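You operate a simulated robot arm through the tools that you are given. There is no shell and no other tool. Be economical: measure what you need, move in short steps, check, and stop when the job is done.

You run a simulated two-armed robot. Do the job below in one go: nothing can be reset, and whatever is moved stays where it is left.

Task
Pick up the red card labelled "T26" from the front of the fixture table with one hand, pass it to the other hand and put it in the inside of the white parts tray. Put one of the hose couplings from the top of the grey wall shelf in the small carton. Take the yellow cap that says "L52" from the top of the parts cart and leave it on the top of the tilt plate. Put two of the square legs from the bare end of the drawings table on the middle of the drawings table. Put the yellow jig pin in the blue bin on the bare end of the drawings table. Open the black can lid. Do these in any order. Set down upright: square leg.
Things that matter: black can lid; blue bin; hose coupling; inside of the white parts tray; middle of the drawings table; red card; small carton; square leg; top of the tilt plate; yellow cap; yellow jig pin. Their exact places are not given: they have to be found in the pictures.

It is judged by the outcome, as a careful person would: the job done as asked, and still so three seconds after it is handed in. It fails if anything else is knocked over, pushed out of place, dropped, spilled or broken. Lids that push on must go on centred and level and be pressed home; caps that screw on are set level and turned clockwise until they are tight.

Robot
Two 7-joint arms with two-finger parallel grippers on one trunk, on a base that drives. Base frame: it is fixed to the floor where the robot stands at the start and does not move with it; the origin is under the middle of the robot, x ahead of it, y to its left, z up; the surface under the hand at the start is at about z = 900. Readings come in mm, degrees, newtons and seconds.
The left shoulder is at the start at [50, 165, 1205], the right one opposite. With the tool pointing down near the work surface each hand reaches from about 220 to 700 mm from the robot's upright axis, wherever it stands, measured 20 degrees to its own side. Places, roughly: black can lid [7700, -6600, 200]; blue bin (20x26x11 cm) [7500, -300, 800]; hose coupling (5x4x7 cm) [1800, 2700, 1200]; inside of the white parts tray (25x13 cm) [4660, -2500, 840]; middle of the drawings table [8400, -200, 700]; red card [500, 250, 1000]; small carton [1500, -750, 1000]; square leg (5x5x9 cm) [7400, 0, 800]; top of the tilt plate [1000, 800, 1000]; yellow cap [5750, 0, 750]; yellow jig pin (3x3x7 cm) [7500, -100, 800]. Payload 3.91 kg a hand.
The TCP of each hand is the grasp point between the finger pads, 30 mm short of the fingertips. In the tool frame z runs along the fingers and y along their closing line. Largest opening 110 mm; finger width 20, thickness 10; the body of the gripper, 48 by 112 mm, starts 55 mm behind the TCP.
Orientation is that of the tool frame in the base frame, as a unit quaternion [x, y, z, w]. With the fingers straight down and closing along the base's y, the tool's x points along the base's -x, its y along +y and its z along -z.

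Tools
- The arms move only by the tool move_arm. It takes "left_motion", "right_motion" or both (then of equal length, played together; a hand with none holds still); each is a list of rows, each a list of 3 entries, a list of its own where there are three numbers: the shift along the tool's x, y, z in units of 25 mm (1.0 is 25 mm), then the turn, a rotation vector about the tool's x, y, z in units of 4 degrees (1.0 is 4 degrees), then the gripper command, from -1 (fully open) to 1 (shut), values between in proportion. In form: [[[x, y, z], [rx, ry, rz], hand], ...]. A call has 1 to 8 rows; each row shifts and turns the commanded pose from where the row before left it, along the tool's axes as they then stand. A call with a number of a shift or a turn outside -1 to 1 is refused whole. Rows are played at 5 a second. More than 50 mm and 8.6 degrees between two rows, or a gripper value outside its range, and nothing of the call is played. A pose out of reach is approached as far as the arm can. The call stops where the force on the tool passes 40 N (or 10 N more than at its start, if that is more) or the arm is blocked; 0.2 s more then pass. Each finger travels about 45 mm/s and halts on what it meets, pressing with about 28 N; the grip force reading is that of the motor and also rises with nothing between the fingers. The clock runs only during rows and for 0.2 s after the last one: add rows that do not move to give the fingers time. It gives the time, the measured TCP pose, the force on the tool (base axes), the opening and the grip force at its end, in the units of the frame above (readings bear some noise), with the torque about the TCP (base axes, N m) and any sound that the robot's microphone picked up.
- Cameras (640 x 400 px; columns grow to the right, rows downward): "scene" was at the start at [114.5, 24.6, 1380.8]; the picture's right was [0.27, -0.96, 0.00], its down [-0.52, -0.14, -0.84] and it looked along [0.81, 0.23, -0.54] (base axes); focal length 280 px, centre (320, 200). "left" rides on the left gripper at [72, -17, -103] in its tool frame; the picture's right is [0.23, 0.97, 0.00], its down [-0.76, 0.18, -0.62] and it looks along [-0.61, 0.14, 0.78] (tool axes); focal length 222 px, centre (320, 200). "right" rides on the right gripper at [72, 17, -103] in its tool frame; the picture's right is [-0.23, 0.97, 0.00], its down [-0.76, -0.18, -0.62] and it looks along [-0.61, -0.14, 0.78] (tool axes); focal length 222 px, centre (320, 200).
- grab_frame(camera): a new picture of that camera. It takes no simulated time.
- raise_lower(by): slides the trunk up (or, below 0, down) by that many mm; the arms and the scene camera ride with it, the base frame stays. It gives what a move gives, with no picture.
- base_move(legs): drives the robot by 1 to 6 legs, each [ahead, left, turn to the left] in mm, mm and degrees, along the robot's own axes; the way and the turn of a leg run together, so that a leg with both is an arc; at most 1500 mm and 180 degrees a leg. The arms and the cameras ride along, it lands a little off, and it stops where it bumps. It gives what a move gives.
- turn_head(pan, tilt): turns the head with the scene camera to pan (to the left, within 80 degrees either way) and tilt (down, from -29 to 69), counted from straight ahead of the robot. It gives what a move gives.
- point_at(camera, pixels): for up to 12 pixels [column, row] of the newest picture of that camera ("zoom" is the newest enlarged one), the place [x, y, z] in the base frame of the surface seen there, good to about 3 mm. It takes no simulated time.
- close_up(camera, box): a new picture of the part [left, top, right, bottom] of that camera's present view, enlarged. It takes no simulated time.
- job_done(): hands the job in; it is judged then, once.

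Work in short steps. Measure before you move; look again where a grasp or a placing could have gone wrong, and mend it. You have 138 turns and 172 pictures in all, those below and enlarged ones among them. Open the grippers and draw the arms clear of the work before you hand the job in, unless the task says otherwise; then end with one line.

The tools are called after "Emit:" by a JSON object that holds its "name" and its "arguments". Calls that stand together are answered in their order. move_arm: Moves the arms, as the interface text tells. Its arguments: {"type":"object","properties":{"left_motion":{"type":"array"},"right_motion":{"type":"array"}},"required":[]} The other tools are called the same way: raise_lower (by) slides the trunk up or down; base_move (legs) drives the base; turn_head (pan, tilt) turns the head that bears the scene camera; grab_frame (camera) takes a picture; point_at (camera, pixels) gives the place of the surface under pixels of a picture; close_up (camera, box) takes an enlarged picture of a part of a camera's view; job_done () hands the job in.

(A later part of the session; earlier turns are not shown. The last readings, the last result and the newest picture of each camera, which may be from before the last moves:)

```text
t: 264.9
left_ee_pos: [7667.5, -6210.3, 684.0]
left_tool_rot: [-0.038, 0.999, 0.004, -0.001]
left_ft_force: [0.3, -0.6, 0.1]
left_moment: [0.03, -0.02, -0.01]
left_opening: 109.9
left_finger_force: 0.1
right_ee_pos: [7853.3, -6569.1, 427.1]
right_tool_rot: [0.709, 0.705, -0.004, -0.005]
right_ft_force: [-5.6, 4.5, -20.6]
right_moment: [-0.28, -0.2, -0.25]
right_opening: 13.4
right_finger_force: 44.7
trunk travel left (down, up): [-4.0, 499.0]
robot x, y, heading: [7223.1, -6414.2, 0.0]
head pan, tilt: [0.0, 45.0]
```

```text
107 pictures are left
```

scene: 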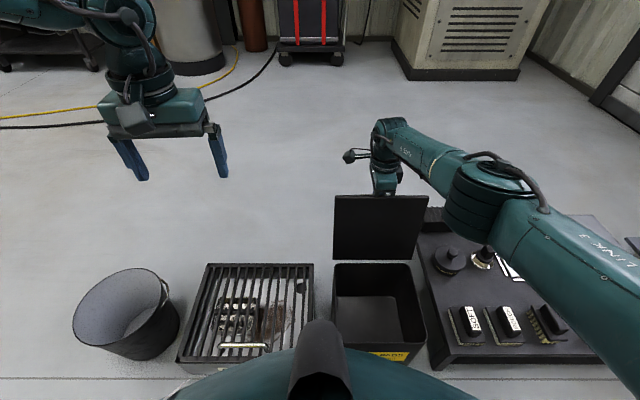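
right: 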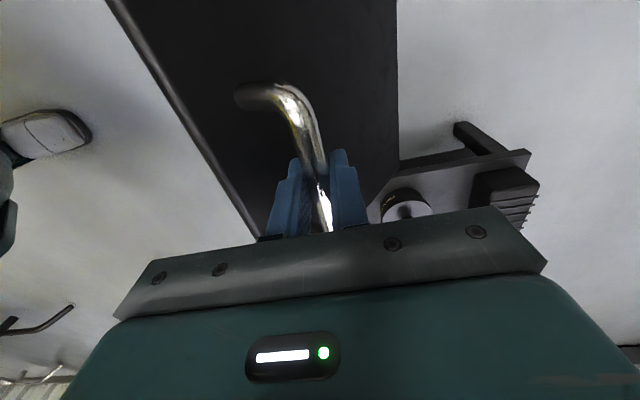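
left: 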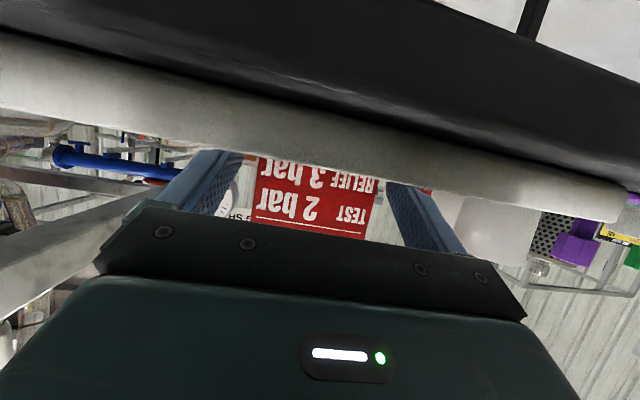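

About 103° open. I open the fingers only to about 36 mm (lid is close), then raise the trunk to lift off the bar.

Emit:
{"name": "move_arm", "arguments": {"right_motion": [[[0, 0, 0], [0, 0, 0], 0.36], [[0, 0, 0], [0, 0, 0], 0.36], [[0, 0, 0], [0, 0, 0], 0.36]]}}

Emit:
{"name": "raise_lower", "arguments": {"by": 120}}

Emit:
{"name": "grab_frame", "arguments": {"camera": "scene"}}

```text
t: 265.8
left_ee_pos: [7667.3, -6208.7, 684.7]
left_tool_rot: [-0.038, 0.999, 0.005, 0.0]
left_ft_force: [-0.6, 0.1, -0.4]
left_moment: [0.05, -0.01, -0.04]
left_opening: 110.0
left_finger_force: 0.0
right_ee_pos: [7853.6, -6568.3, 428.9]
right_tool_rot: [0.709, 0.705, -0.003, -0.005]
right_ft_force: [1.6, 0.5, 1.1]
right_moment: [0.03, 0.1, 0.0]
right_opening: 34.3
right_finger_force: 0.1
trunk travel left (down, up): [-4.0, 499.0]
robot x, y, heading: [7222.2, -6418.8, -0.1]
head pan, tilt: [0.0, 45.0]
```

```text
t: 267.2
left_ee_pos: [7665.7, -6209.2, 805.3]
left_tool_rot: [-0.037, 0.999, 0.005, -0.001]
left_ft_force: [0.6, 0.1, -0.5]
left_moment: [0.02, -0.02, -0.01]
left_opening: 110.1
left_finger_force: 0.1
right_ee_pos: [7852.9, -6569.3, 548.3]
right_tool_rot: [0.71, 0.704, -0.003, -0.004]
right_ft_force: [0.1, 0.8, -0.4]
right_moment: [-0.01, 0.01, -0.02]
right_opening: 35.0
right_finger_force: 0.1
trunk travel left (down, up): [-124.0, 379.0]
robot x, y, heading: [7224.3, -6421.8, 0.2]
head pan, tilt: [0.0, 45.0]
```

```text
106 pictures are left
```

scene: 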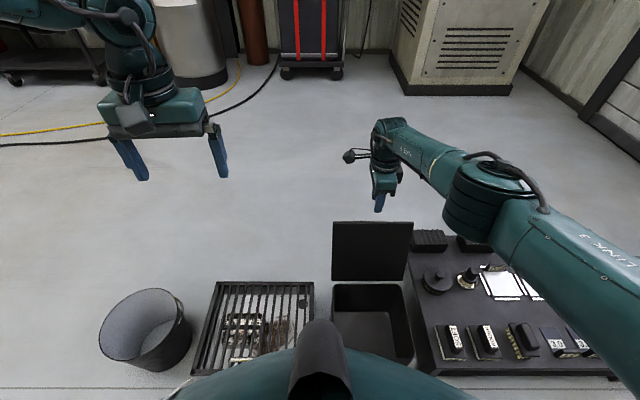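

The lid stays open. I raise the trunk, draw the right hand back and unwind its yaw, and back the base off.

Emit:
{"name": "raise_lower", "arguments": {"by": 250}}

Emit:
{"name": "base_move", "arguments": {"legs": [[-320, 0, 0]]}}

Emit:
{"name": "move_arm", "arguments": {"right_motion": [[[0, -1, 0], [0, 0, 0], -1], [[0, -1, 0], [0, 0, 0], -1], [[0, -1, 0], [0, 0, 0], -1], [[0, -1, 0], [0, 0, 0], -1], [[0, -1, 0], [0, 0, 0], -1], [[0, -1, 0], [0, 0, 0], -1], [[0, -1, 0], [0, 0, 0], -1], [[0, -1, 0], [0, 0, 0], -1]]}}

Emit:
{"name": "move_arm", "arguments": {"right_motion": [[[0, 0, 0], [0, 0, -1], -1], [[0, 0, 0], [0, 0, -1], -1], [[0, 0, 0], [0, 0, -1], -1], [[0, 0, 0], [0, 0, -1], -1], [[0, 0, 0], [0, 0, -1], -1], [[0, 0, 0], [0, 0, -1], -1], [[0, 0, 0], [0, 0, -1], -1], [[0, 0, 0], [0, 0, -1], -1]]}}

Emit:
{"name": "move_arm", "arguments": {"right_motion": [[[0, 0, 0], [0, 0, -1], -1], [[0, 0, 0], [0, 0, -1], -1], [[0, 0, 0], [0, 0, -1], -1], [[0, 0, 0], [0, 0, -1], -1], [[0, 0, 0], [0, 0, -1], -1], [[0, 0, 0], [0, 0, -1], -1], [[0, 0, 0], [0, 0, -1], -1], [[0, 0, 0], [0, 0, -1], -1]]}}

Emit:
{"name": "turn_head", "arguments": {"pan": 55, "tilt": 15}}

Emit:
{"name": "grab_frame", "arguments": {"camera": "scene"}}

```text
t: 269.8
left_ee_pos: [7665.3, -6209.4, 1054.9]
left_tool_rot: [-0.037, 0.999, 0.005, -0.001]
left_ft_force: [0.1, 0.1, -0.2]
left_moment: [0.03, 0.01, 0.02]
left_opening: 110.0
left_finger_force: 0.1
right_ee_pos: [7853.3, -6569.1, 799.3]
right_tool_rot: [0.71, 0.704, -0.004, -0.004]
right_ft_force: [-0.8, 0.2, 0.1]
right_moment: [0.0, 0.0, 0.0]
right_opening: 35.1
right_finger_force: 0.0
trunk travel left (down, up): [-374.0, 129.0]
robot x, y, heading: [7222.0, -6419.4, 0.1]
head pan, tilt: [0.0, 45.0]
```

```text
t: 272.0
left_ee_pos: [7347.1, -6210.0, 1055.4]
left_tool_rot: [-0.037, 0.999, 0.005, 0.0]
left_ft_force: [0.7, -1.3, -0.2]
left_moment: [0.02, -0.03, 0.02]
left_opening: 109.8
left_finger_force: 0.0
right_ee_pos: [7533.6, -6568.4, 800.3]
right_tool_rot: [0.71, 0.704, -0.003, -0.004]
right_ft_force: [-0.2, -0.3, 0.5]
right_moment: [0.04, -0.02, -0.03]
right_opening: 35.1
right_finger_force: 0.1
trunk travel left (down, up): [-374.0, 129.0]
robot x, y, heading: [6905.3, -6421.6, 0.1]
head pan, tilt: [0.0, 45.0]
```

```text
t: 273.8
left_ee_pos: [7347.0, -6209.6, 1055.7]
left_tool_rot: [-0.038, 0.999, 0.004, -0.001]
left_ft_force: [-0.5, 0.3, -0.3]
left_moment: [-0.03, 0.0, 0.0]
left_opening: 110.0
left_finger_force: 0.1
right_ee_pos: [7335.4, -6568.8, 801.0]
right_tool_rot: [0.709, 0.705, -0.004, -0.004]
right_ft_force: [-0.1, -0.4, 0.3]
right_moment: [0.0, 0.02, 0.05]
right_opening: 110.0
right_finger_force: 0.0
trunk travel left (down, up): [-374.0, 129.0]
robot x, y, heading: [6900.5, -6420.4, 0.1]
head pan, tilt: [0.0, 45.0]
```

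```text
t: 275.6
left_ee_pos: [7346.3, -6209.3, 1054.6]
left_tool_rot: [-0.038, 0.999, 0.005, 0.0]
left_ft_force: [-0.3, 0.4, 0.2]
left_moment: [0.01, -0.03, -0.01]
left_opening: 110.1
left_finger_force: 0.1
right_ee_pos: [7334.7, -6569.0, 801.8]
right_tool_rot: [0.486, 0.874, -0.002, -0.005]
right_ft_force: [0.3, -0.5, 0.3]
right_moment: [0.0, -0.03, 0.01]
right_opening: 110.2
right_finger_force: 0.1
trunk travel left (down, up): [-374.0, 129.0]
robot x, y, heading: [6902.9, -6419.3, 0.1]
head pan, tilt: [0.0, 45.0]
```

```text
t: 277.4
left_ee_pos: [7346.3, -6209.8, 1053.9]
left_tool_rot: [-0.037, 0.999, 0.004, 0.0]
left_ft_force: [-0.7, 1.2, 0.0]
left_moment: [0.01, 0.0, 0.01]
left_opening: 110.0
left_finger_force: 0.1
right_ee_pos: [7334.5, -6567.3, 801.1]
right_tool_rot: [0.228, 0.974, 0.0, -0.006]
right_ft_force: [0.5, 0.2, 0.1]
right_moment: [-0.01, 0.0, 0.01]
right_opening: 110.0
right_finger_force: 0.0
trunk travel left (down, up): [-374.0, 129.0]
robot x, y, heading: [6905.0, -6419.4, 0.1]
head pan, tilt: [0.0, 45.0]
```

```text
t: 278.6
left_ee_pos: [7347.2, -6209.1, 1055.1]
left_tool_rot: [-0.038, 0.999, 0.004, 0.0]
left_ft_force: [0.2, -0.4, 1.3]
left_moment: [-0.02, 0.0, 0.0]
left_opening: 110.0
left_finger_force: 0.0
right_ee_pos: [7334.2, -6568.7, 800.6]
right_tool_rot: [0.229, 0.973, 0.0, -0.005]
right_ft_force: [0.0, 0.2, -0.8]
right_moment: [0.0, 0.01, 0.02]
right_opening: 110.3
right_finger_force: 0.0
trunk travel left (down, up): [-374.0, 129.0]
robot x, y, heading: [6903.1, -6420.8, 0.1]
head pan, tilt: [55.0, 15.0]
```

```text
105 pictures are left
```

scene: 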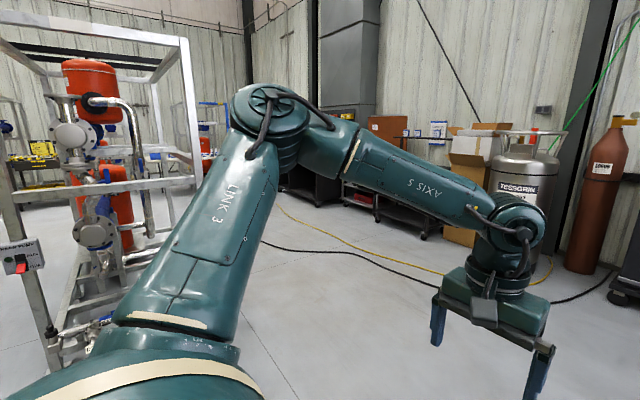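

I measure where the hoses on the floor run and the open floor past them.

Emit:
{"name": "point_at", "arguments": {"camera": "scene", "pixels": [[265, 242], [300, 250], [350, 253], [400, 265], [283, 210], [330, 232], [400, 255], [560, 300], [250, 270], [320, 200], [190, 175], [545, 270]]}}

```text
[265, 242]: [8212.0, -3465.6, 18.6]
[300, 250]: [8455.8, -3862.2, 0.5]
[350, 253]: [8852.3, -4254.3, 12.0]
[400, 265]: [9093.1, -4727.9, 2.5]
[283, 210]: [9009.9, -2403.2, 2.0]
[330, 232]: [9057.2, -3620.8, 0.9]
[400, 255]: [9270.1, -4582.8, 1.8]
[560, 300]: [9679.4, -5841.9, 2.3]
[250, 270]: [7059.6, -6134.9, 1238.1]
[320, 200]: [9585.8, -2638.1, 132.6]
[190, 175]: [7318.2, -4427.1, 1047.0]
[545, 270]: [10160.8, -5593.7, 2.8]
```

The black hose crosses the floor from (9680,−5840) to (8212,−3466). I drive to about (7900, −4620), face north, and see where it goes.

Emit:
{"name": "base_move", "arguments": {"legs": [[0, 0, 90], [800, 0, 0], [0, 0, -45], [1410, 0, 0], [0, 0, 45]]}}

Emit:
{"name": "turn_head", "arguments": {"pan": 0, "tilt": 20}}

Emit:
{"name": "grab_frame", "arguments": {"camera": "scene"}}

```text
t: 297.4
left_ee_pos: [7730.7, -4189.1, 1055.1]
left_tool_rot: [0.726, -0.688, -0.003, 0.003]
left_ft_force: [-0.9, -0.5, 0.0]
left_moment: [-0.01, 0.0, 0.01]
left_opening: 109.8
left_finger_force: 0.1
right_ee_pos: [8088.8, -4210.6, 800.3]
right_tool_rot: [-0.518, 0.855, -0.004, -0.004]
right_ft_force: [0.8, 0.0, -0.8]
right_moment: [0.03, 0.03, 0.02]
right_opening: 109.8
right_finger_force: 0.1
trunk travel left (down, up): [-374.0, 129.0]
robot x, y, heading: [7933.5, -4639.4, 89.0]
head pan, tilt: [55.0, 15.0]
```

```text
t: 298.6
left_ee_pos: [7731.6, -4189.3, 1055.1]
left_tool_rot: [0.726, -0.687, -0.003, 0.003]
left_ft_force: [-1.1, -0.4, 1.2]
left_moment: [-0.02, 0.0, 0.01]
left_opening: 110.1
left_finger_force: 0.0
right_ee_pos: [8088.8, -4210.2, 802.4]
right_tool_rot: [-0.519, 0.855, -0.004, -0.004]
right_ft_force: [0.4, -0.8, -0.4]
right_moment: [0.0, 0.01, 0.0]
right_opening: 109.9
right_finger_force: 0.0
trunk travel left (down, up): [-374.0, 129.0]
robot x, y, heading: [7931.5, -4634.3, 89.1]
head pan, tilt: [0.0, 20.0]
```

```text
104 pictures are left
```

scene: 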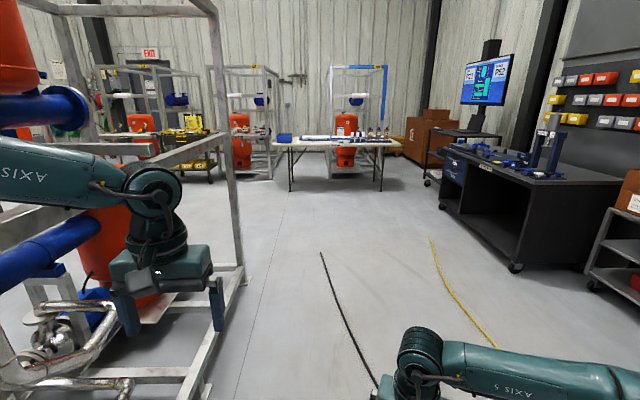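

The hose ends at (321,253), leaving room to the left; the table ahead (275–395,140) is the drawings table with the blue bin. I measure clearances.

Emit:
{"name": "point_at", "arguments": {"camera": "scene", "pixels": [[245, 285], [210, 385], [321, 253], [340, 300], [375, 380], [320, 160], [285, 140], [290, 188], [382, 187], [278, 150], [392, 150], [432, 240]]}}

Emit:
{"name": "close_up", "arguments": {"camera": "scene", "box": [260, 100, 420, 200]}}

```text
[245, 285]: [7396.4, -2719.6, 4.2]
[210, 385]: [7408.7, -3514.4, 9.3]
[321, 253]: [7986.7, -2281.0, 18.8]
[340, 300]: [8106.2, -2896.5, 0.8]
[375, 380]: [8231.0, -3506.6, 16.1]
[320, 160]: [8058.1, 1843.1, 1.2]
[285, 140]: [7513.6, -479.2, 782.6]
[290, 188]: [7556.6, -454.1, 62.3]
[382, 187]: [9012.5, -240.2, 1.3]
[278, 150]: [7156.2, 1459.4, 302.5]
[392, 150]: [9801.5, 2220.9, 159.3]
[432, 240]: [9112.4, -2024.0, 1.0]
```

```text
4.00 times, centred on (340, 150) of scene
```

zoom: 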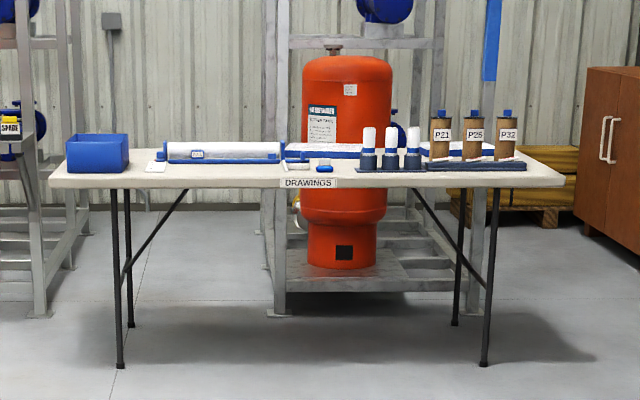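

To thread between skid (x≤7408) and hose I face east, so only the base's round back passes the skid, and strafe north along x≈7700.

Emit:
{"name": "base_move", "arguments": {"legs": [[0, 0, -89.1], [-235, 0, 0], [0, 1500, 0], [0, 1400, 0], [0, 0, 90], [300, 0, 0]]}}

Emit:
{"name": "turn_head", "arguments": {"pan": 0, "tilt": 25}}

Emit:
{"name": "grab_frame", "arguments": {"camera": "scene"}}

```text
t: 303.7
left_ee_pos: [8285.4, -4432.1, 1054.6]
left_tool_rot: [-0.03, 1.0, 0.005, -0.001]
left_ft_force: [0.3, 0.1, -0.5]
left_moment: [0.04, 0.03, 0.01]
left_opening: 110.0
left_finger_force: 0.0
right_ee_pos: [8266.6, -4790.8, 799.8]
right_tool_rot: [0.233, 0.972, -0.001, -0.007]
right_ft_force: [0.0, -0.4, 0.5]
right_moment: [0.02, 0.03, -0.01]
right_opening: 110.0
right_finger_force: 0.1
trunk travel left (down, up): [-374.0, 129.0]
robot x, y, heading: [7841.5, -4637.7, -0.4]
head pan, tilt: [0.0, 20.0]
stopped in leg 2: the robot was blocked; the commanded pose is now the measured one
```

```text
t: 304.4
left_ee_pos: [8284.4, -4433.8, 1055.9]
left_tool_rot: [-0.03, 1.0, 0.004, 0.0]
left_ft_force: [0.0, 0.4, 0.2]
left_moment: [-0.03, 0.01, -0.02]
left_opening: 110.1
left_finger_force: 0.0
right_ee_pos: [8265.2, -4791.1, 800.8]
right_tool_rot: [0.233, 0.973, -0.001, -0.007]
right_ft_force: [-0.6, 1.2, -0.3]
right_moment: [-0.01, -0.01, -0.03]
right_opening: 110.1
right_finger_force: 0.0
trunk travel left (down, up): [-374.0, 129.0]
robot x, y, heading: [7834.7, -4636.8, -0.6]
head pan, tilt: [0.0, 25.0]
```

```text
102 pictures are left
```

scene: 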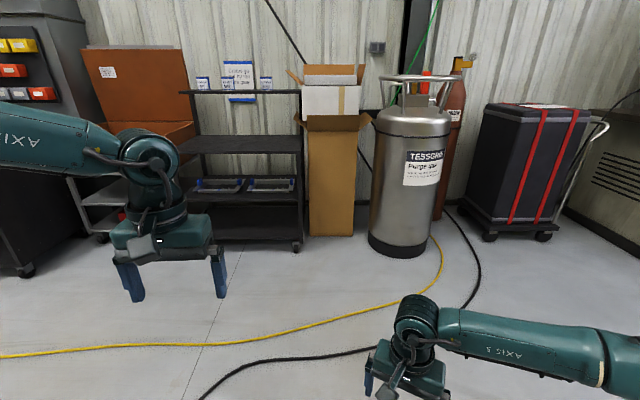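

Backing bumped something behind. I'll instead go through at heading 75° (so the elbow clears the skid) on a path that hugs between skid and hose.

Emit:
{"name": "base_move", "arguments": {"legs": [[60, 0, 0], [0, 0, 75.5], [735, 266, 0], [736, 266, 0]]}}

Emit:
{"name": "grab_frame", "arguments": {"camera": "scene"}}

```text
t: 316.3
left_ee_pos: [7683.2, -2586.8, 1055.7]
left_tool_rot: [-0.635, 0.772, 0.004, -0.003]
left_ft_force: [1.0, -0.2, -0.2]
left_moment: [-0.04, 0.01, 0.01]
left_opening: 110.1
left_finger_force: 0.0
right_ee_pos: [8026.0, -2694.4, 799.8]
right_tool_rot: [-0.41, 0.912, -0.005, -0.005]
right_ft_force: [-0.7, -0.4, 0.6]
right_moment: [-0.02, -0.01, 0.0]
right_opening: 110.0
right_finger_force: 0.1
trunk travel left (down, up): [-374.0, 129.0]
robot x, y, heading: [7769.1, -3069.7, 74.7]
head pan, tilt: [0.0, 25.0]
```

```text
101 pictures are left
```

scene: 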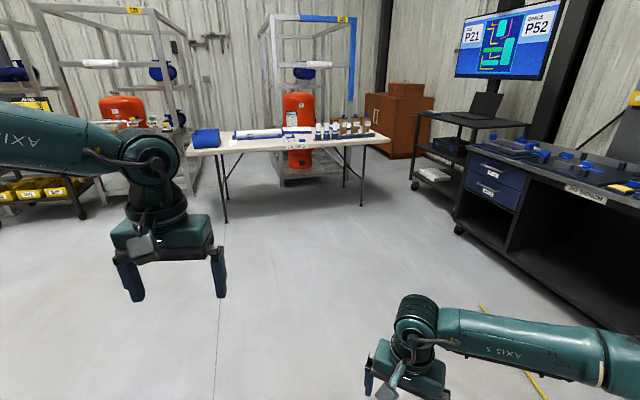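

Clear. I continue through and stop at about (7300, −1350) facing north for a look at the table.

Emit:
{"name": "base_move", "arguments": {"legs": [[162, 90, 0], [279, 117, 0], [577, 165, 0], [0, 0, 15.3], [600, 300, 0]]}}

Emit:
{"name": "grab_frame", "arguments": {"camera": "scene"}}

```text
t: 326.7
left_ee_pos: [7164.0, -942.6, 1055.9]
left_tool_rot: [0.733, -0.68, -0.003, 0.003]
left_ft_force: [0.2, 0.1, 0.4]
left_moment: [0.02, 0.0, -0.03]
left_opening: 110.1
left_finger_force: 0.1
right_ee_pos: [7522.5, -955.3, 799.9]
right_tool_rot: [-0.529, 0.849, -0.005, -0.004]
right_ft_force: [0.6, 0.5, -0.2]
right_moment: [0.0, -0.02, 0.0]
right_opening: 109.7
right_finger_force: 0.1
trunk travel left (down, up): [-374.0, 129.0]
robot x, y, heading: [7372.0, -1383.5, 90.2]
head pan, tilt: [0.0, 25.0]
```

```text
100 pictures are left
```

scene: 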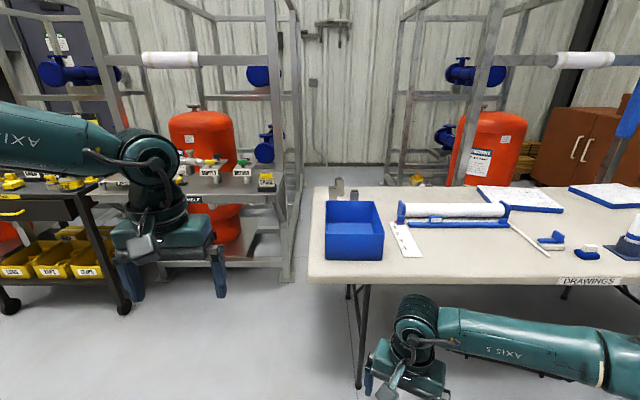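

Table is right ahead: blue bin at (353,230), square legs behind it at (337,190). I zoom and measure.

Emit:
{"name": "close_up", "arguments": {"camera": "scene", "box": [300, 160, 540, 300]}}

Emit:
{"name": "point_at", "arguments": {"camera": "scene", "pixels": [[337, 182], [354, 193], [326, 203], [380, 203], [326, 245], [382, 245], [310, 280], [316, 190], [355, 385], [120, 310], [287, 278], [410, 245]]}}

```text
2.67 times, centred on (420, 230) of scene
```

zoom: 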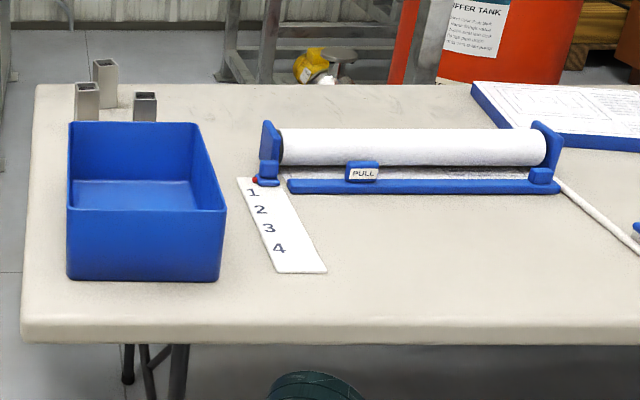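

```text
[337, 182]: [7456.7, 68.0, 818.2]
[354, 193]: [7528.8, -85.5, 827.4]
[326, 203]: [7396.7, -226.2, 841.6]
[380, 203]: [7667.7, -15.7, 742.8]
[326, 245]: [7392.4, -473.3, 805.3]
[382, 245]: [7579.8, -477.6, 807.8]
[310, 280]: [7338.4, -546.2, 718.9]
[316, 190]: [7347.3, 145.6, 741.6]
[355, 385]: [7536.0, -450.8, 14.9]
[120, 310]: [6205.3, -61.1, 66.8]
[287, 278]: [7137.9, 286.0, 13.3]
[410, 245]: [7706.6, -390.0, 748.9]
```

Table top z≈740; three square legs stand behind the bin around (7457, 68), (7529, −85). I raise the right hand and unwind its yaw, then approach the west end facing +x.

Emit:
{"name": "move_arm", "arguments": {"right_motion": [[[0, 0, -1], [0, 0, -0.85], -1], [[0, 0, -1], [0, 0, -0.85], -1], [[0, 0, -1], [0, 0, -0.85], -1], [[0, 0, -1], [0, 0, -0.85], -1], [[0, 0, -1], [0, 0, -0.85], -1], [[0, 0, -1], [0, 0, -0.85], -1], [[0, 0, -1], [0, 0, -0.85], -1], [[0, 0, -1], [0, 0, -0.8], -1]]}}

Emit:
{"name": "base_move", "arguments": {"legs": [[0, 0, -90.2], [-430, 0, 0], [0, 1134, 0]]}}

Emit:
{"name": "turn_head", "arguments": {"pan": 10, "tilt": 40}}

Emit:
{"name": "grab_frame", "arguments": {"camera": "scene"}}

```text
t: 328.5
left_ee_pos: [7163.5, -943.5, 1056.0]
left_tool_rot: [0.733, -0.68, -0.003, 0.003]
left_ft_force: [-0.1, 0.1, 0.0]
left_moment: [0.0, 0.0, -0.01]
left_opening: 109.9
left_finger_force: 0.1
right_ee_pos: [7522.8, -953.6, 1000.5]
right_tool_rot: [0.712, -0.702, 0.005, 0.006]
right_ft_force: [-0.9, -0.6, 0.0]
right_moment: [-0.02, 0.01, 0.04]
right_opening: 109.9
right_finger_force: 0.1
trunk travel left (down, up): [-374.0, 129.0]
robot x, y, heading: [7375.4, -1385.4, 90.3]
head pan, tilt: [0.0, 25.0]
```

```text
t: 344.7
left_ee_pos: [7386.5, -46.6, 1056.4]
left_tool_rot: [-0.038, 0.999, 0.004, -0.001]
left_ft_force: [0.5, 0.4, 0.0]
left_moment: [-0.02, -0.01, 0.0]
left_opening: 110.0
left_finger_force: 0.1
right_ee_pos: [7376.4, -403.5, 1000.4]
right_tool_rot: [-0.008, 1.0, 0.001, -0.007]
right_ft_force: [-0.2, 0.5, 1.0]
right_moment: [0.01, 0.02, -0.02]
right_opening: 110.0
right_finger_force: 0.0
trunk travel left (down, up): [-374.0, 129.0]
robot x, y, heading: [6942.0, -258.3, 0.3]
head pan, tilt: [0.0, 25.0]
```

```text
t: 345.4
left_ee_pos: [7385.8, -45.9, 1055.5]
left_tool_rot: [-0.039, 0.999, 0.004, 0.0]
left_ft_force: [-0.7, 0.1, 0.2]
left_moment: [-0.02, -0.01, -0.03]
left_opening: 110.1
left_finger_force: 0.1
right_ee_pos: [7376.4, -405.4, 1000.4]
right_tool_rot: [-0.007, 1.0, 0.001, -0.007]
right_ft_force: [0.3, 0.0, 0.0]
right_moment: [-0.01, 0.01, 0.02]
right_opening: 110.1
right_finger_force: 0.1
trunk travel left (down, up): [-374.0, 129.0]
robot x, y, heading: [6941.2, -258.8, 0.2]
head pan, tilt: [10.0, 40.0]
```

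```text
98 pictures are left
```

scene: 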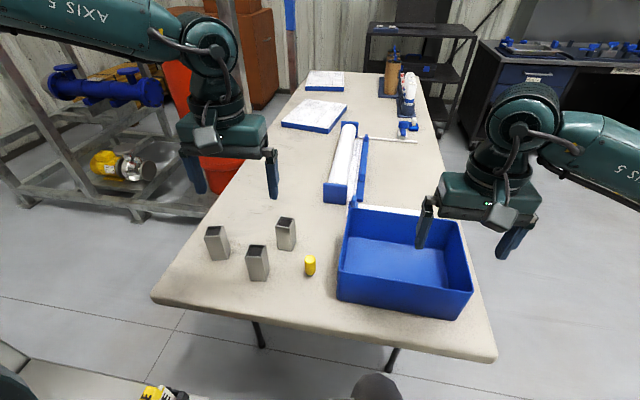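

Three square tubes (217,242), (258,262), (286,233), the yellow pin (310,266) and the blue bin are all visible. I zoom and measure.

Emit:
{"name": "close_up", "arguments": {"camera": "scene", "box": [190, 200, 350, 300]}}

Emit:
{"name": "point_at", "arguments": {"camera": "zoom", "pixels": [[65, 110], [100, 108], [75, 125], [105, 115], [250, 190], [285, 185], [270, 178], [365, 85], [385, 70], [400, 80], [480, 225], [470, 270]]}}

Emit:
{"name": "point_at", "arguments": {"camera": "scene", "pixels": [[345, 208], [458, 218], [340, 290], [400, 250], [468, 292], [172, 290], [300, 300], [430, 300], [270, 200]]}}

```text
4.00 times, centred on (270, 250) of scene
```

zoom: 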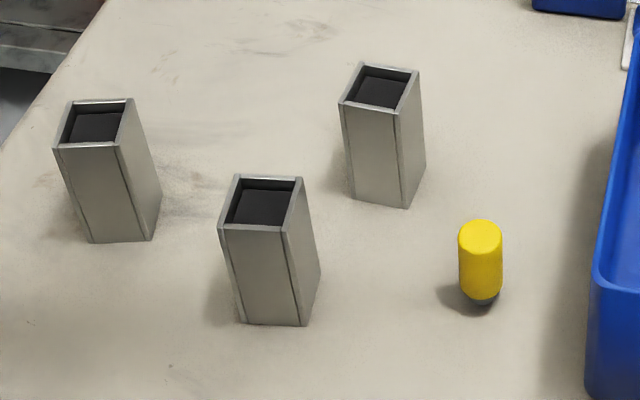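

```text
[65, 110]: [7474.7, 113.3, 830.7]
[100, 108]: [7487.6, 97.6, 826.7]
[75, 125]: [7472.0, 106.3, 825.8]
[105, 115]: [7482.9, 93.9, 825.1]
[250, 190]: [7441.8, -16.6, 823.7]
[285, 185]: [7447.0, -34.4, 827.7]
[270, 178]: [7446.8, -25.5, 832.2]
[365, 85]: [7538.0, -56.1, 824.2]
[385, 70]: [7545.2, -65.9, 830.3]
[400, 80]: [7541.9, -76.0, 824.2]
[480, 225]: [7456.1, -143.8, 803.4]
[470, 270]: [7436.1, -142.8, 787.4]
```

```text
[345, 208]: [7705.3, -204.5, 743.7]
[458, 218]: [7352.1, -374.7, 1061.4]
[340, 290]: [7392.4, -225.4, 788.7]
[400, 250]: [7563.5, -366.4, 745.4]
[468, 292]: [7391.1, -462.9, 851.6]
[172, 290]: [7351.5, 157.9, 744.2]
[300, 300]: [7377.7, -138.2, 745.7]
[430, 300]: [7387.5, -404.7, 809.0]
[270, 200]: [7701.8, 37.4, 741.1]
```

I measure top corners of each leg for yaw and centre, and the pin's top outline.

Emit:
{"name": "point_at", "arguments": {"camera": "zoom", "pixels": [[57, 146], [116, 146], [129, 101], [221, 228], [284, 228], [299, 180], [343, 104], [396, 112], [417, 72], [461, 238], [501, 238], [481, 222]]}}

```text
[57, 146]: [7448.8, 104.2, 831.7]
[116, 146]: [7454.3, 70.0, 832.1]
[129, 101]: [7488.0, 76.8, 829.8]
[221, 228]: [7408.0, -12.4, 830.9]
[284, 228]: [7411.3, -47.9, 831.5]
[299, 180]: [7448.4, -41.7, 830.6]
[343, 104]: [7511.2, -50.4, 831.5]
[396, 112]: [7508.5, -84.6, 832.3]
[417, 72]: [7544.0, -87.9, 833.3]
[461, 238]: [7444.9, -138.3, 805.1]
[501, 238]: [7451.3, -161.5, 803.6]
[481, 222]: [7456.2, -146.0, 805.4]
```

Leg centres: A (7468, 91, yaw +10°), B (7428, −27, +7°), C (7528, −69, −5°); pin (7452, −149), top 804. I strafe left 110 and bring the right hand above the pin.

Emit:
{"name": "base_move", "arguments": {"legs": [[0, 110, 0]]}}

Emit:
{"name": "move_arm", "arguments": {"right_motion": [[[-0.5, 0.97, 0.5], [0, 0, 0], -0.3], [[-0.5, 0.97, 0.5], [0, 0, 0], -0.3], [[-0.5, 0.97, 0.5], [0, 0, 0], -0.3], [[-0.5, 0.97, 0.5], [0, 0, 0], -0.3], [[-0.5, 0.97, 0.5], [0, 0, 0], -0.3], [[-0.5, 0.97, 0.5], [0, 0, 0], -0.3]]}}

Emit:
{"name": "grab_frame", "arguments": {"camera": "right"}}

Emit:
{"name": "grab_frame", "arguments": {"camera": "scene"}}

```text
t: 346.7
left_ee_pos: [7385.9, -1.6, 1058.8]
left_tool_rot: [-0.036, 0.999, 0.009, 0.0]
left_ft_force: [-0.3, 0.5, 0.4]
left_moment: [-0.06, 0.0, 0.03]
left_opening: 110.1
left_finger_force: 0.1
right_ee_pos: [7374.2, -360.6, 1000.1]
right_tool_rot: [-0.005, 1.0, 0.005, -0.008]
right_ft_force: [-0.3, 0.3, 0.7]
right_moment: [-0.03, 0.01, -0.01]
right_opening: 110.1
right_finger_force: 0.1
trunk travel left (down, up): [-374.0, 129.0]
robot x, y, heading: [6944.8, -205.1, -0.0]
head pan, tilt: [10.0, 40.0]
stopped in leg 1: the robot was blocked; the commanded pose is now the measured one
```

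```text
t: 348.1
left_ee_pos: [7386.9, -3.7, 1058.1]
left_tool_rot: [-0.036, 0.999, 0.012, 0.0]
left_ft_force: [0.7, 0.5, 0.7]
left_moment: [0.02, -0.01, 0.02]
left_opening: 110.0
left_finger_force: 0.1
right_ee_pos: [7448.9, -215.4, 925.4]
right_tool_rot: [-0.006, 1.0, 0.007, -0.006]
right_ft_force: [0.1, -0.4, 1.3]
right_moment: [0.02, 0.0, 0.0]
right_opening: 71.6
right_finger_force: 0.2
trunk travel left (down, up): [-374.0, 129.0]
robot x, y, heading: [6938.8, -203.8, 0.1]
head pan, tilt: [10.0, 40.0]
```

```text
96 pictures are left
```

right: 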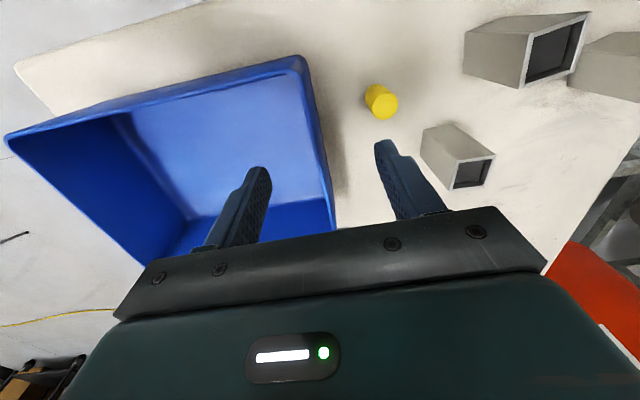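

```text
95 pictures are left
```

scene: 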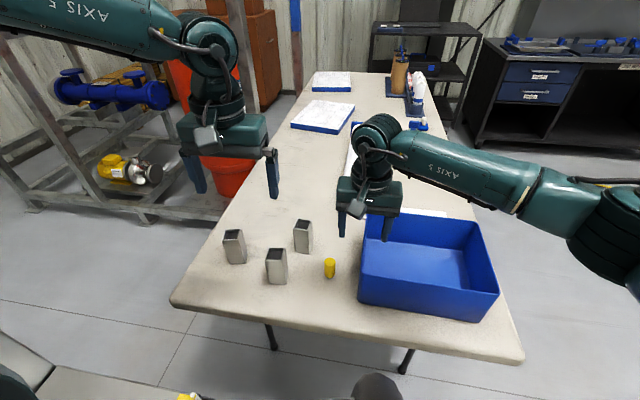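

The left side touched the valve rack after 55 mm. I move back right 30, then take the right hand over the pin.

Emit:
{"name": "base_move", "arguments": {"legs": [[0, -30, 0]]}}

Emit:
{"name": "move_arm", "arguments": {"right_motion": [[[0, 0.95, 0], [0, 0, 0], -0.3], [[0, 0.95, 0], [0, 0, 0], -0.3], [[0, 0.95, 0], [0, 0, 0], -0.3], [[0, 0.95, 0], [0, 0, 0], -0.3]]}}

Emit:
{"name": "grab_frame", "arguments": {"camera": "right"}}

```text
t: 349.1
left_ee_pos: [7386.0, -23.3, 1056.6]
left_tool_rot: [-0.035, 0.999, 0.005, 0.001]
left_ft_force: [-0.1, 0.4, -1.0]
left_moment: [0.05, 0.04, 0.03]
left_opening: 110.4
left_finger_force: 0.1
right_ee_pos: [7447.2, -236.0, 925.5]
right_tool_rot: [-0.005, 1.0, 0.001, -0.006]
right_ft_force: [0.8, -0.1, 0.9]
right_moment: [0.03, 0.01, 0.0]
right_opening: 71.6
right_finger_force: 0.1
trunk travel left (down, up): [-374.0, 129.0]
robot x, y, heading: [6939.2, -235.4, -0.1]
head pan, tilt: [10.0, 40.0]
```

```text
t: 350.1
left_ee_pos: [7386.3, -22.2, 1055.8]
left_tool_rot: [-0.036, 0.999, 0.005, 0.001]
left_ft_force: [0.2, 0.4, 0.4]
left_moment: [-0.02, 0.03, -0.01]
left_opening: 110.1
left_finger_force: 0.1
right_ee_pos: [7446.8, -139.5, 924.0]
right_tool_rot: [-0.006, 1.0, 0.0, -0.006]
right_ft_force: [-0.1, 0.2, -0.4]
right_moment: [0.0, 0.0, 0.0]
right_opening: 71.3
right_finger_force: 0.0
trunk travel left (down, up): [-374.0, 129.0]
robot x, y, heading: [6940.2, -229.8, -0.1]
head pan, tilt: [10.0, 40.0]
```

```text
94 pictures are left
```

right: 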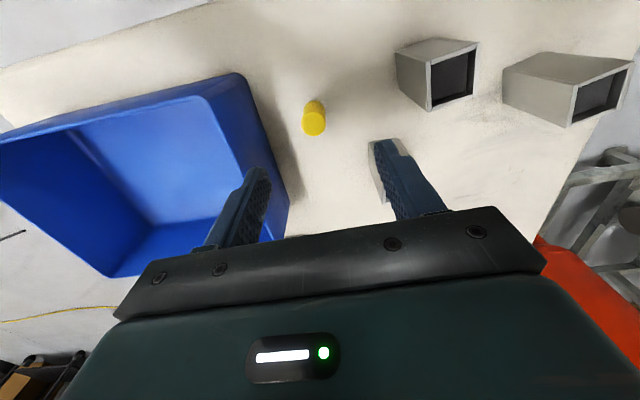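

The hands are near each other, so I shift the left hand +75 in y while measuring the pin from the wrist.

Emit:
{"name": "move_arm", "arguments": {"left_motion": [[[0, 1, 0], [0, 0, -0.5], -1], [[0, 1, 0], [0, 0, -0.5], -1], [[0, 1, 0], [0, 0, -0.4], -1]]}}

Emit:
{"name": "point_at", "arguments": {"camera": "right", "pixels": [[314, 125], [303, 125], [325, 122], [312, 105], [314, 134], [455, 80], [245, 80]]}}

```text
t: 350.9
left_ee_pos: [7377.1, 52.3, 1057.7]
left_tool_rot: [-0.084, 0.996, 0.004, 0.001]
left_ft_force: [-0.5, 0.1, 0.3]
left_moment: [0.03, 0.0, 0.0]
left_opening: 110.3
left_finger_force: 0.1
right_ee_pos: [7446.7, -140.3, 924.6]
right_tool_rot: [-0.005, 1.0, -0.001, -0.006]
right_ft_force: [-0.6, -1.1, -0.1]
right_moment: [-0.03, 0.02, -0.02]
right_opening: 71.7
right_finger_force: 0.1
trunk travel left (down, up): [-374.0, 129.0]
robot x, y, heading: [6943.5, -231.6, 0.0]
head pan, tilt: [10.0, 40.0]
```

```text
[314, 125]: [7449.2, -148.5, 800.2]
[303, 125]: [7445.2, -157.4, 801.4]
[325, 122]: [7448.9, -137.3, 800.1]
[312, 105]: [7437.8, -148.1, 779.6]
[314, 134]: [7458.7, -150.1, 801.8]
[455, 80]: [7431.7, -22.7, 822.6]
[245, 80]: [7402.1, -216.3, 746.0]
```

Pin centre (7449, −148), top 801. I descend to z≈782 and close.

Emit:
{"name": "move_arm", "arguments": {"right_motion": [[[-0.07, -0.32, 1], [0, 0, 0], -0.3], [[0, 0, 1], [0, 0, 0], -0.3], [[0, 0, 1], [0, 0, 0], -0.3], [[0, 0, 1], [0, 0, 0], -0.3], [[0, 0, 1], [0, 0, 0], -0.3], [[0, 0, 0.68], [0, 0, 0], -0.3], [[0, 0, 0], [0, 0, 0], 0.4], [[0, 0, 0], [0, 0, 0], 1]]}}

Emit:
{"name": "move_arm", "arguments": {"right_motion": [[[0, 0, 0], [0, 0, 0], 1], [[0, 0, 0], [0, 0, 0], 1], [[0, 0, -1], [0, 0, 0], 1], [[0, 0, -1], [0, 0, 0], 1], [[0, 0, -1], [0, 0, 0], 1], [[0, 0, -1], [0, 0, 0], 1], [[0, 0, -1], [0, 0, 0], 1], [[0, 0, -1], [0, 0, 0], 1]]}}

Emit:
{"name": "grab_frame", "arguments": {"camera": "scene"}}

```text
t: 352.7
left_ee_pos: [7378.2, 51.3, 1057.9]
left_tool_rot: [-0.084, 0.996, 0.004, 0.0]
left_ft_force: [-0.6, -0.4, -0.3]
left_moment: [0.0, -0.04, -0.02]
left_opening: 109.9
left_finger_force: 0.1
right_ee_pos: [7445.8, -147.8, 782.9]
right_tool_rot: [-0.005, 1.0, 0.001, -0.007]
right_ft_force: [0.4, -0.6, 0.8]
right_moment: [0.01, -0.02, 0.02]
right_opening: 25.8
right_finger_force: 7.0
trunk travel left (down, up): [-374.0, 129.0]
robot x, y, heading: [6942.7, -232.5, 0.2]
head pan, tilt: [10.0, 40.0]
```

```text
t: 354.5
left_ee_pos: [7378.0, 50.6, 1057.8]
left_tool_rot: [-0.085, 0.996, 0.005, 0.001]
left_ft_force: [-0.7, 0.8, 0.5]
left_moment: [0.02, -0.01, 0.01]
left_opening: 109.9
left_finger_force: 0.0
right_ee_pos: [7448.1, -149.8, 933.5]
right_tool_rot: [-0.006, 1.0, 0.0, -0.007]
right_ft_force: [0.4, -0.8, -0.6]
right_moment: [0.0, 0.01, 0.02]
right_opening: 25.0
right_finger_force: 28.9
trunk travel left (down, up): [-374.0, 129.0]
robot x, y, heading: [6942.3, -232.8, 0.1]
head pan, tilt: [10.0, 40.0]
```

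```text
93 pictures are left
```

scene: 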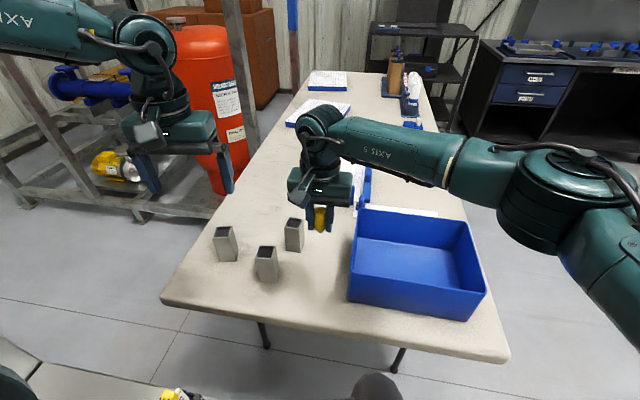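

Pin held (opening 25). I carry it over the bin centre and lower it to the floor of the bin.

Emit:
{"name": "move_arm", "arguments": {"right_motion": [[[-0.2, -0.98, 0], [0, 0, 0], 1], [[-0.2, -0.98, 0], [0, 0, 0], 1], [[-0.2, -0.98, 0], [0, 0, 0], 1], [[-0.2, -0.98, 0], [0, 0, 0], 1], [[-0.2, -0.98, 0], [0, 0, 0], 1], [[-0.2, -0.98, 0], [0, 0, 0], 1], [[-0.2, -0.98, 0], [0, 0, 0], 1], [[-0.2, -0.98, 0], [0, 0, 0], 1]]}}

Emit:
{"name": "move_arm", "arguments": {"right_motion": [[[0, 0, 1], [0, 0, 0], 1], [[0, 0, 1], [0, 0, 0], 1], [[0, 0, 1], [0, 0, 0], 1], [[0, 0, 1], [0, 0, 0], 1], [[0, 0, 1], [0, 0, 0], 1], [[0, 0, 0.65], [0, 0, 0], 1]]}}

Emit:
{"name": "grab_frame", "arguments": {"camera": "right"}}

```text
t: 356.3
left_ee_pos: [7377.3, 50.3, 1057.2]
left_tool_rot: [-0.085, 0.996, 0.004, 0.001]
left_ft_force: [0.3, 0.6, -0.8]
left_moment: [-0.01, 0.06, 0.0]
left_opening: 110.0
left_finger_force: 0.2
right_ee_pos: [7491.0, -343.0, 932.8]
right_tool_rot: [-0.006, 1.0, 0.001, -0.006]
right_ft_force: [-1.1, 0.0, -0.1]
right_moment: [0.0, 0.04, -0.01]
right_opening: 24.9
right_finger_force: 27.9
trunk travel left (down, up): [-374.0, 129.0]
robot x, y, heading: [6937.2, -230.0, -0.1]
head pan, tilt: [10.0, 40.0]
```

```text
t: 357.7
left_ee_pos: [7377.6, 52.5, 1056.9]
left_tool_rot: [-0.085, 0.996, 0.005, 0.0]
left_ft_force: [0.4, 0.1, -0.1]
left_moment: [0.01, 0.02, 0.0]
left_opening: 109.8
left_finger_force: 0.1
right_ee_pos: [7486.3, -343.3, 790.6]
right_tool_rot: [-0.006, 1.0, 0.0, -0.007]
right_ft_force: [-0.5, -0.9, -0.4]
right_moment: [0.0, -0.01, 0.03]
right_opening: 25.2
right_finger_force: 28.5
trunk travel left (down, up): [-374.0, 129.0]
robot x, y, heading: [6940.3, -233.8, -0.1]
head pan, tilt: [10.0, 40.0]
```

```text
92 pictures are left
```

right: 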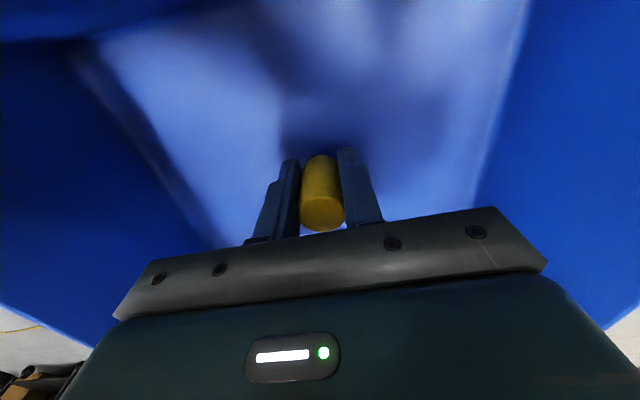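

I set it down and release, rise out, and bring the right hand toward leg C (7528, −69).

Emit:
{"name": "move_arm", "arguments": {"right_motion": [[[0, 0, 0.12], [0, 0, 0], 1], [[0, 0, 0], [0, 0, 0], 0.2], [[0, 0, 0], [0, 0, 0], -0.1], [[0, 0, -1], [0, 0, 0], -0.1], [[0, 0, -1], [0, 0, 0], -0.1], [[0, 0, -1], [0, 0, 0], -0.1], [[0, 0, -1], [0, 0, 0], -0.1], [[0, 0, -1], [0, 0, 0], -0.1]]}}

Emit:
{"name": "move_arm", "arguments": {"right_motion": [[[0, 0, -1], [0, 0, 0], -0.3], [[-0.2, 1, 0], [0, 0, 0.3], -0.3], [[-0.2, 1, 0], [0, 0, 0.3], -0.3], [[-0.2, 1, 0], [0, 0, 0.3], -0.3], [[-0.2, 1, 0], [0, 0, 0.3], -0.3], [[-0.2, 1, 0], [0, 0, 0], -0.3], [[-0.2, 1, 0], [0, 0, 0], -0.3], [[-0.2, 1, 0], [0, 0, 0], -0.3]]}}

Emit:
{"name": "move_arm", "arguments": {"right_motion": [[[-0.2, 1, 0], [0, 0, 0], -0.3], [[0, 1, 0], [0, 0, 0], -0.3], [[0, 1, 0], [0, 0, 0], -0.3], [[0, 0.95, 0], [0, 0, 0], -0.3]]}}

Emit:
{"name": "grab_frame", "arguments": {"camera": "right"}}

Emit:
{"name": "grab_frame", "arguments": {"camera": "scene"}}

```text
t: 359.5
left_ee_pos: [7378.3, 50.9, 1058.5]
left_tool_rot: [-0.085, 0.996, 0.005, 0.0]
left_ft_force: [1.0, -0.2, -0.5]
left_moment: [0.0, 0.02, 0.0]
left_opening: 110.2
left_finger_force: 0.0
right_ee_pos: [7489.3, -343.9, 914.3]
right_tool_rot: [-0.006, 1.0, 0.0, -0.007]
right_ft_force: [-0.1, 0.7, 0.3]
right_moment: [0.0, 0.03, -0.03]
right_opening: 60.7
right_finger_force: 0.1
trunk travel left (down, up): [-374.0, 129.0]
robot x, y, heading: [6942.3, -229.1, 0.1]
head pan, tilt: [10.0, 40.0]
```

```text
t: 361.3
left_ee_pos: [7377.8, 50.7, 1056.8]
left_tool_rot: [-0.084, 0.996, 0.004, 0.001]
left_ft_force: [0.2, -0.7, -0.6]
left_moment: [-0.03, 0.01, 0.02]
left_opening: 110.1
left_finger_force: 0.1
right_ee_pos: [7529.6, -179.1, 938.4]
right_tool_rot: [0.036, 0.999, 0.001, -0.006]
right_ft_force: [0.3, -0.5, 0.0]
right_moment: [-0.03, 0.0, -0.01]
right_opening: 71.6
right_finger_force: 0.0
right hand out of reach, approached as far as the arm can: row 8
trunk travel left (down, up): [-374.0, 129.0]
robot x, y, heading: [6943.0, -232.6, 0.1]
head pan, tilt: [10.0, 40.0]
```

```text
t: 362.3
left_ee_pos: [7377.8, 50.8, 1057.3]
left_tool_rot: [-0.084, 0.996, 0.005, 0.0]
left_ft_force: [-0.3, -0.6, -0.3]
left_moment: [0.02, 0.0, 0.01]
left_opening: 110.1
left_finger_force: 0.0
right_ee_pos: [7505.8, -136.8, 945.5]
right_tool_rot: [0.038, 0.999, 0.001, -0.007]
right_ft_force: [0.5, 0.0, -0.4]
right_moment: [-0.02, 0.03, 0.0]
right_opening: 71.4
right_finger_force: 0.1
right hand out of reach, approached as far as the arm can: row 1, 2, 3, 4
trunk travel left (down, up): [-374.0, 129.0]
robot x, y, heading: [6941.5, -233.6, 0.1]
head pan, tilt: [10.0, 40.0]
```

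```text
91 pictures are left
```

right: 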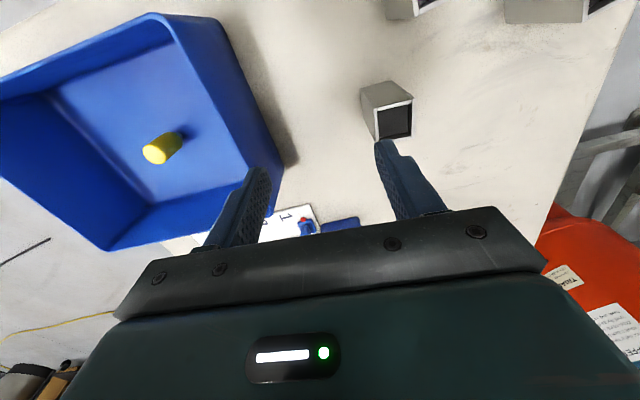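

```text
90 pictures are left
```

scene: 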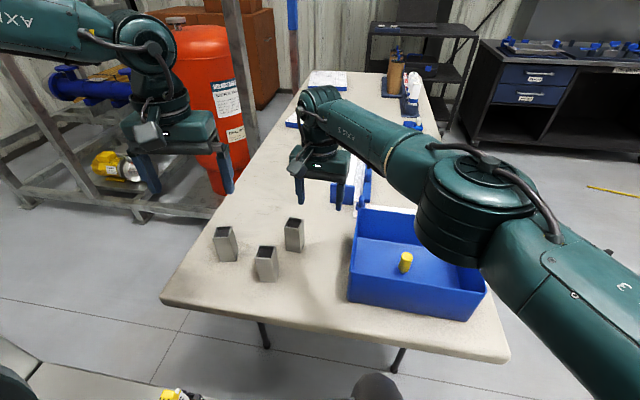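

Pin stands in the bin. The right arm can't reach C from here, so I shift to about (6980, −350) and turn left 30°, turning the wrists back to match.

Emit:
{"name": "base_move", "arguments": {"legs": [[40, -117, 0], [0, 0, 30]]}}

Emit:
{"name": "move_arm", "arguments": {"right_motion": [[[0, -0.5, 0], [0, 0, 0.95], -0.3], [[0, -0.5, 0], [0, 0, 0.95], -0.3], [[0, -0.5, 0], [0, 0, 0.95], -0.3], [[0, -0.5, 0], [0, 0, 0.95], -0.3], [[0, -0.5, 0], [0, 0, 0.95], -0.3], [[0, -0.5, 0], [0, 0, 0.95], -0.3], [[0, 0, 0], [0, 0, 0.95], -0.3], [[0, 0, 0], [0, 0, 0.95], -0.3]], "left_motion": [[[0, 0, 0], [0, 0, 0.92], -0.3], [[0, 0, 0], [0, 0, 0.92], -0.3], [[0, 0, 0], [0, 0, 0.92], -0.3], [[0, 0, 0], [0, 0, 0.92], -0.3], [[0, 0, 0], [0, 0, 0.92], -0.3], [[0, 0, 0], [0, 0, 0.92], -0.3], [[0, 0, 0], [0, 0, 0.92], -0.3], [[0, 0, 0], [0, 0, 0.92], -0.3]]}}

Emit:
{"name": "turn_head", "arguments": {"pan": 0, "tilt": 40}}

Emit:
{"name": "grab_frame", "arguments": {"camera": "scene"}}

```text
t: 365.4
left_ee_pos: [7219.1, 113.5, 1057.9]
left_tool_rot: [-0.338, 0.941, 0.004, -0.001]
left_ft_force: [-0.1, 0.6, 0.2]
left_moment: [0.01, 0.02, 0.04]
left_opening: 109.8
left_finger_force: 0.0
right_ee_pos: [7424.3, 12.6, 944.8]
right_tool_rot: [-0.221, 0.975, -0.002, -0.006]
right_ft_force: [-0.4, -0.7, -0.9]
right_moment: [0.03, -0.03, 0.0]
right_opening: 71.4
right_finger_force: 0.1
trunk travel left (down, up): [-374.0, 129.0]
robot x, y, heading: [6979.0, -350.8, 29.8]
head pan, tilt: [10.0, 40.0]
```

```text
t: 367.2
left_ee_pos: [7218.9, 113.0, 1057.5]
left_tool_rot: [-0.088, 0.996, 0.004, -0.002]
left_ft_force: [0.0, 0.3, -1.2]
left_moment: [0.03, -0.02, -0.02]
left_opening: 71.4
left_finger_force: 0.0
right_ee_pos: [7444.2, -58.6, 943.2]
right_tool_rot: [0.042, 0.999, -0.003, -0.006]
right_ft_force: [-0.9, -0.6, 0.8]
right_moment: [0.04, -0.02, 0.02]
right_opening: 71.7
right_finger_force: 0.1
trunk travel left (down, up): [-374.0, 129.0]
robot x, y, heading: [6983.0, -349.6, 29.8]
head pan, tilt: [10.0, 40.0]
```

```text
t: 367.9
left_ee_pos: [7219.1, 113.9, 1057.1]
left_tool_rot: [-0.088, 0.996, 0.005, -0.002]
left_ft_force: [0.1, -0.2, -0.5]
left_moment: [-0.02, 0.03, 0.01]
left_opening: 71.5
left_finger_force: 0.0
right_ee_pos: [7444.3, -58.9, 943.9]
right_tool_rot: [0.041, 0.999, -0.003, -0.005]
right_ft_force: [0.8, 1.1, 0.3]
right_moment: [0.02, 0.01, -0.03]
right_opening: 71.4
right_finger_force: 0.0
trunk travel left (down, up): [-374.0, 129.0]
robot x, y, heading: [6981.3, -344.2, 30.0]
head pan, tilt: [0.0, 40.0]
```

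```text
89 pictures are left
```

scene: 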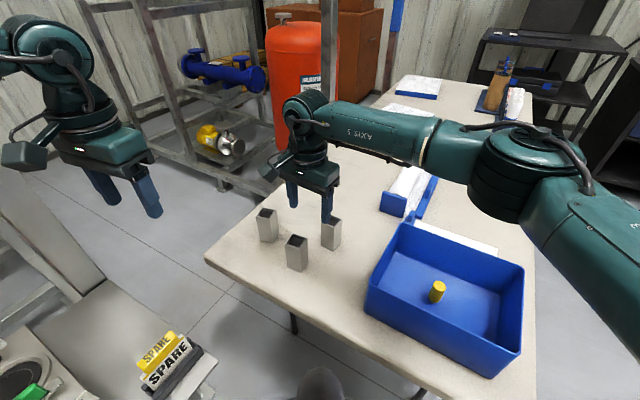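

I move the right hand over leg C (84 mm ahead) and check with the wrist camera.

Emit:
{"name": "move_arm", "arguments": {"right_motion": [[[-0.85, -0.03, 0], [0, 0, 0], -0.3], [[-0.85, -0.03, 0], [0, 0, 0], -0.3], [[-0.85, -0.03, 0], [0, 0, 0], -0.3], [[-0.85, -0.03, 0], [0, 0, 0], -0.3]]}}

Emit:
{"name": "grab_frame", "arguments": {"camera": "right"}}

```text
t: 368.9
left_ee_pos: [7218.6, 113.4, 1056.3]
left_tool_rot: [-0.089, 0.996, 0.004, -0.002]
left_ft_force: [-0.2, -0.4, 0.8]
left_moment: [-0.03, 0.01, -0.01]
left_opening: 71.8
left_finger_force: 0.0
right_ee_pos: [7529.3, -68.5, 943.6]
right_tool_rot: [0.04, 0.999, -0.003, -0.006]
right_ft_force: [0.0, 0.0, 0.1]
right_moment: [-0.01, 0.01, -0.02]
right_opening: 71.3
right_finger_force: 0.0
trunk travel left (down, up): [-374.0, 129.0]
robot x, y, heading: [6983.4, -351.0, 29.9]
head pan, tilt: [0.0, 40.0]
```

```text
88 pictures are left
```

right: 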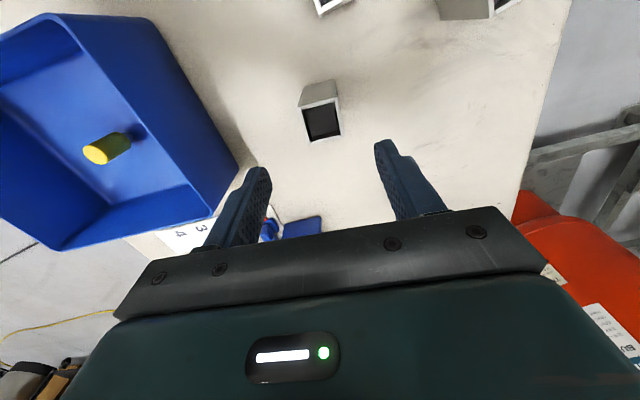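

Emit:
{"name": "point_at", "arguments": {"camera": "right", "pixels": [[302, 106], [338, 97], [341, 135], [310, 141], [318, 90]]}}

```text
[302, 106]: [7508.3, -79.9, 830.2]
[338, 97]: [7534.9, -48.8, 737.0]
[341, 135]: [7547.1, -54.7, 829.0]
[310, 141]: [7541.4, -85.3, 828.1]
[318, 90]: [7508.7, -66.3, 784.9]
```

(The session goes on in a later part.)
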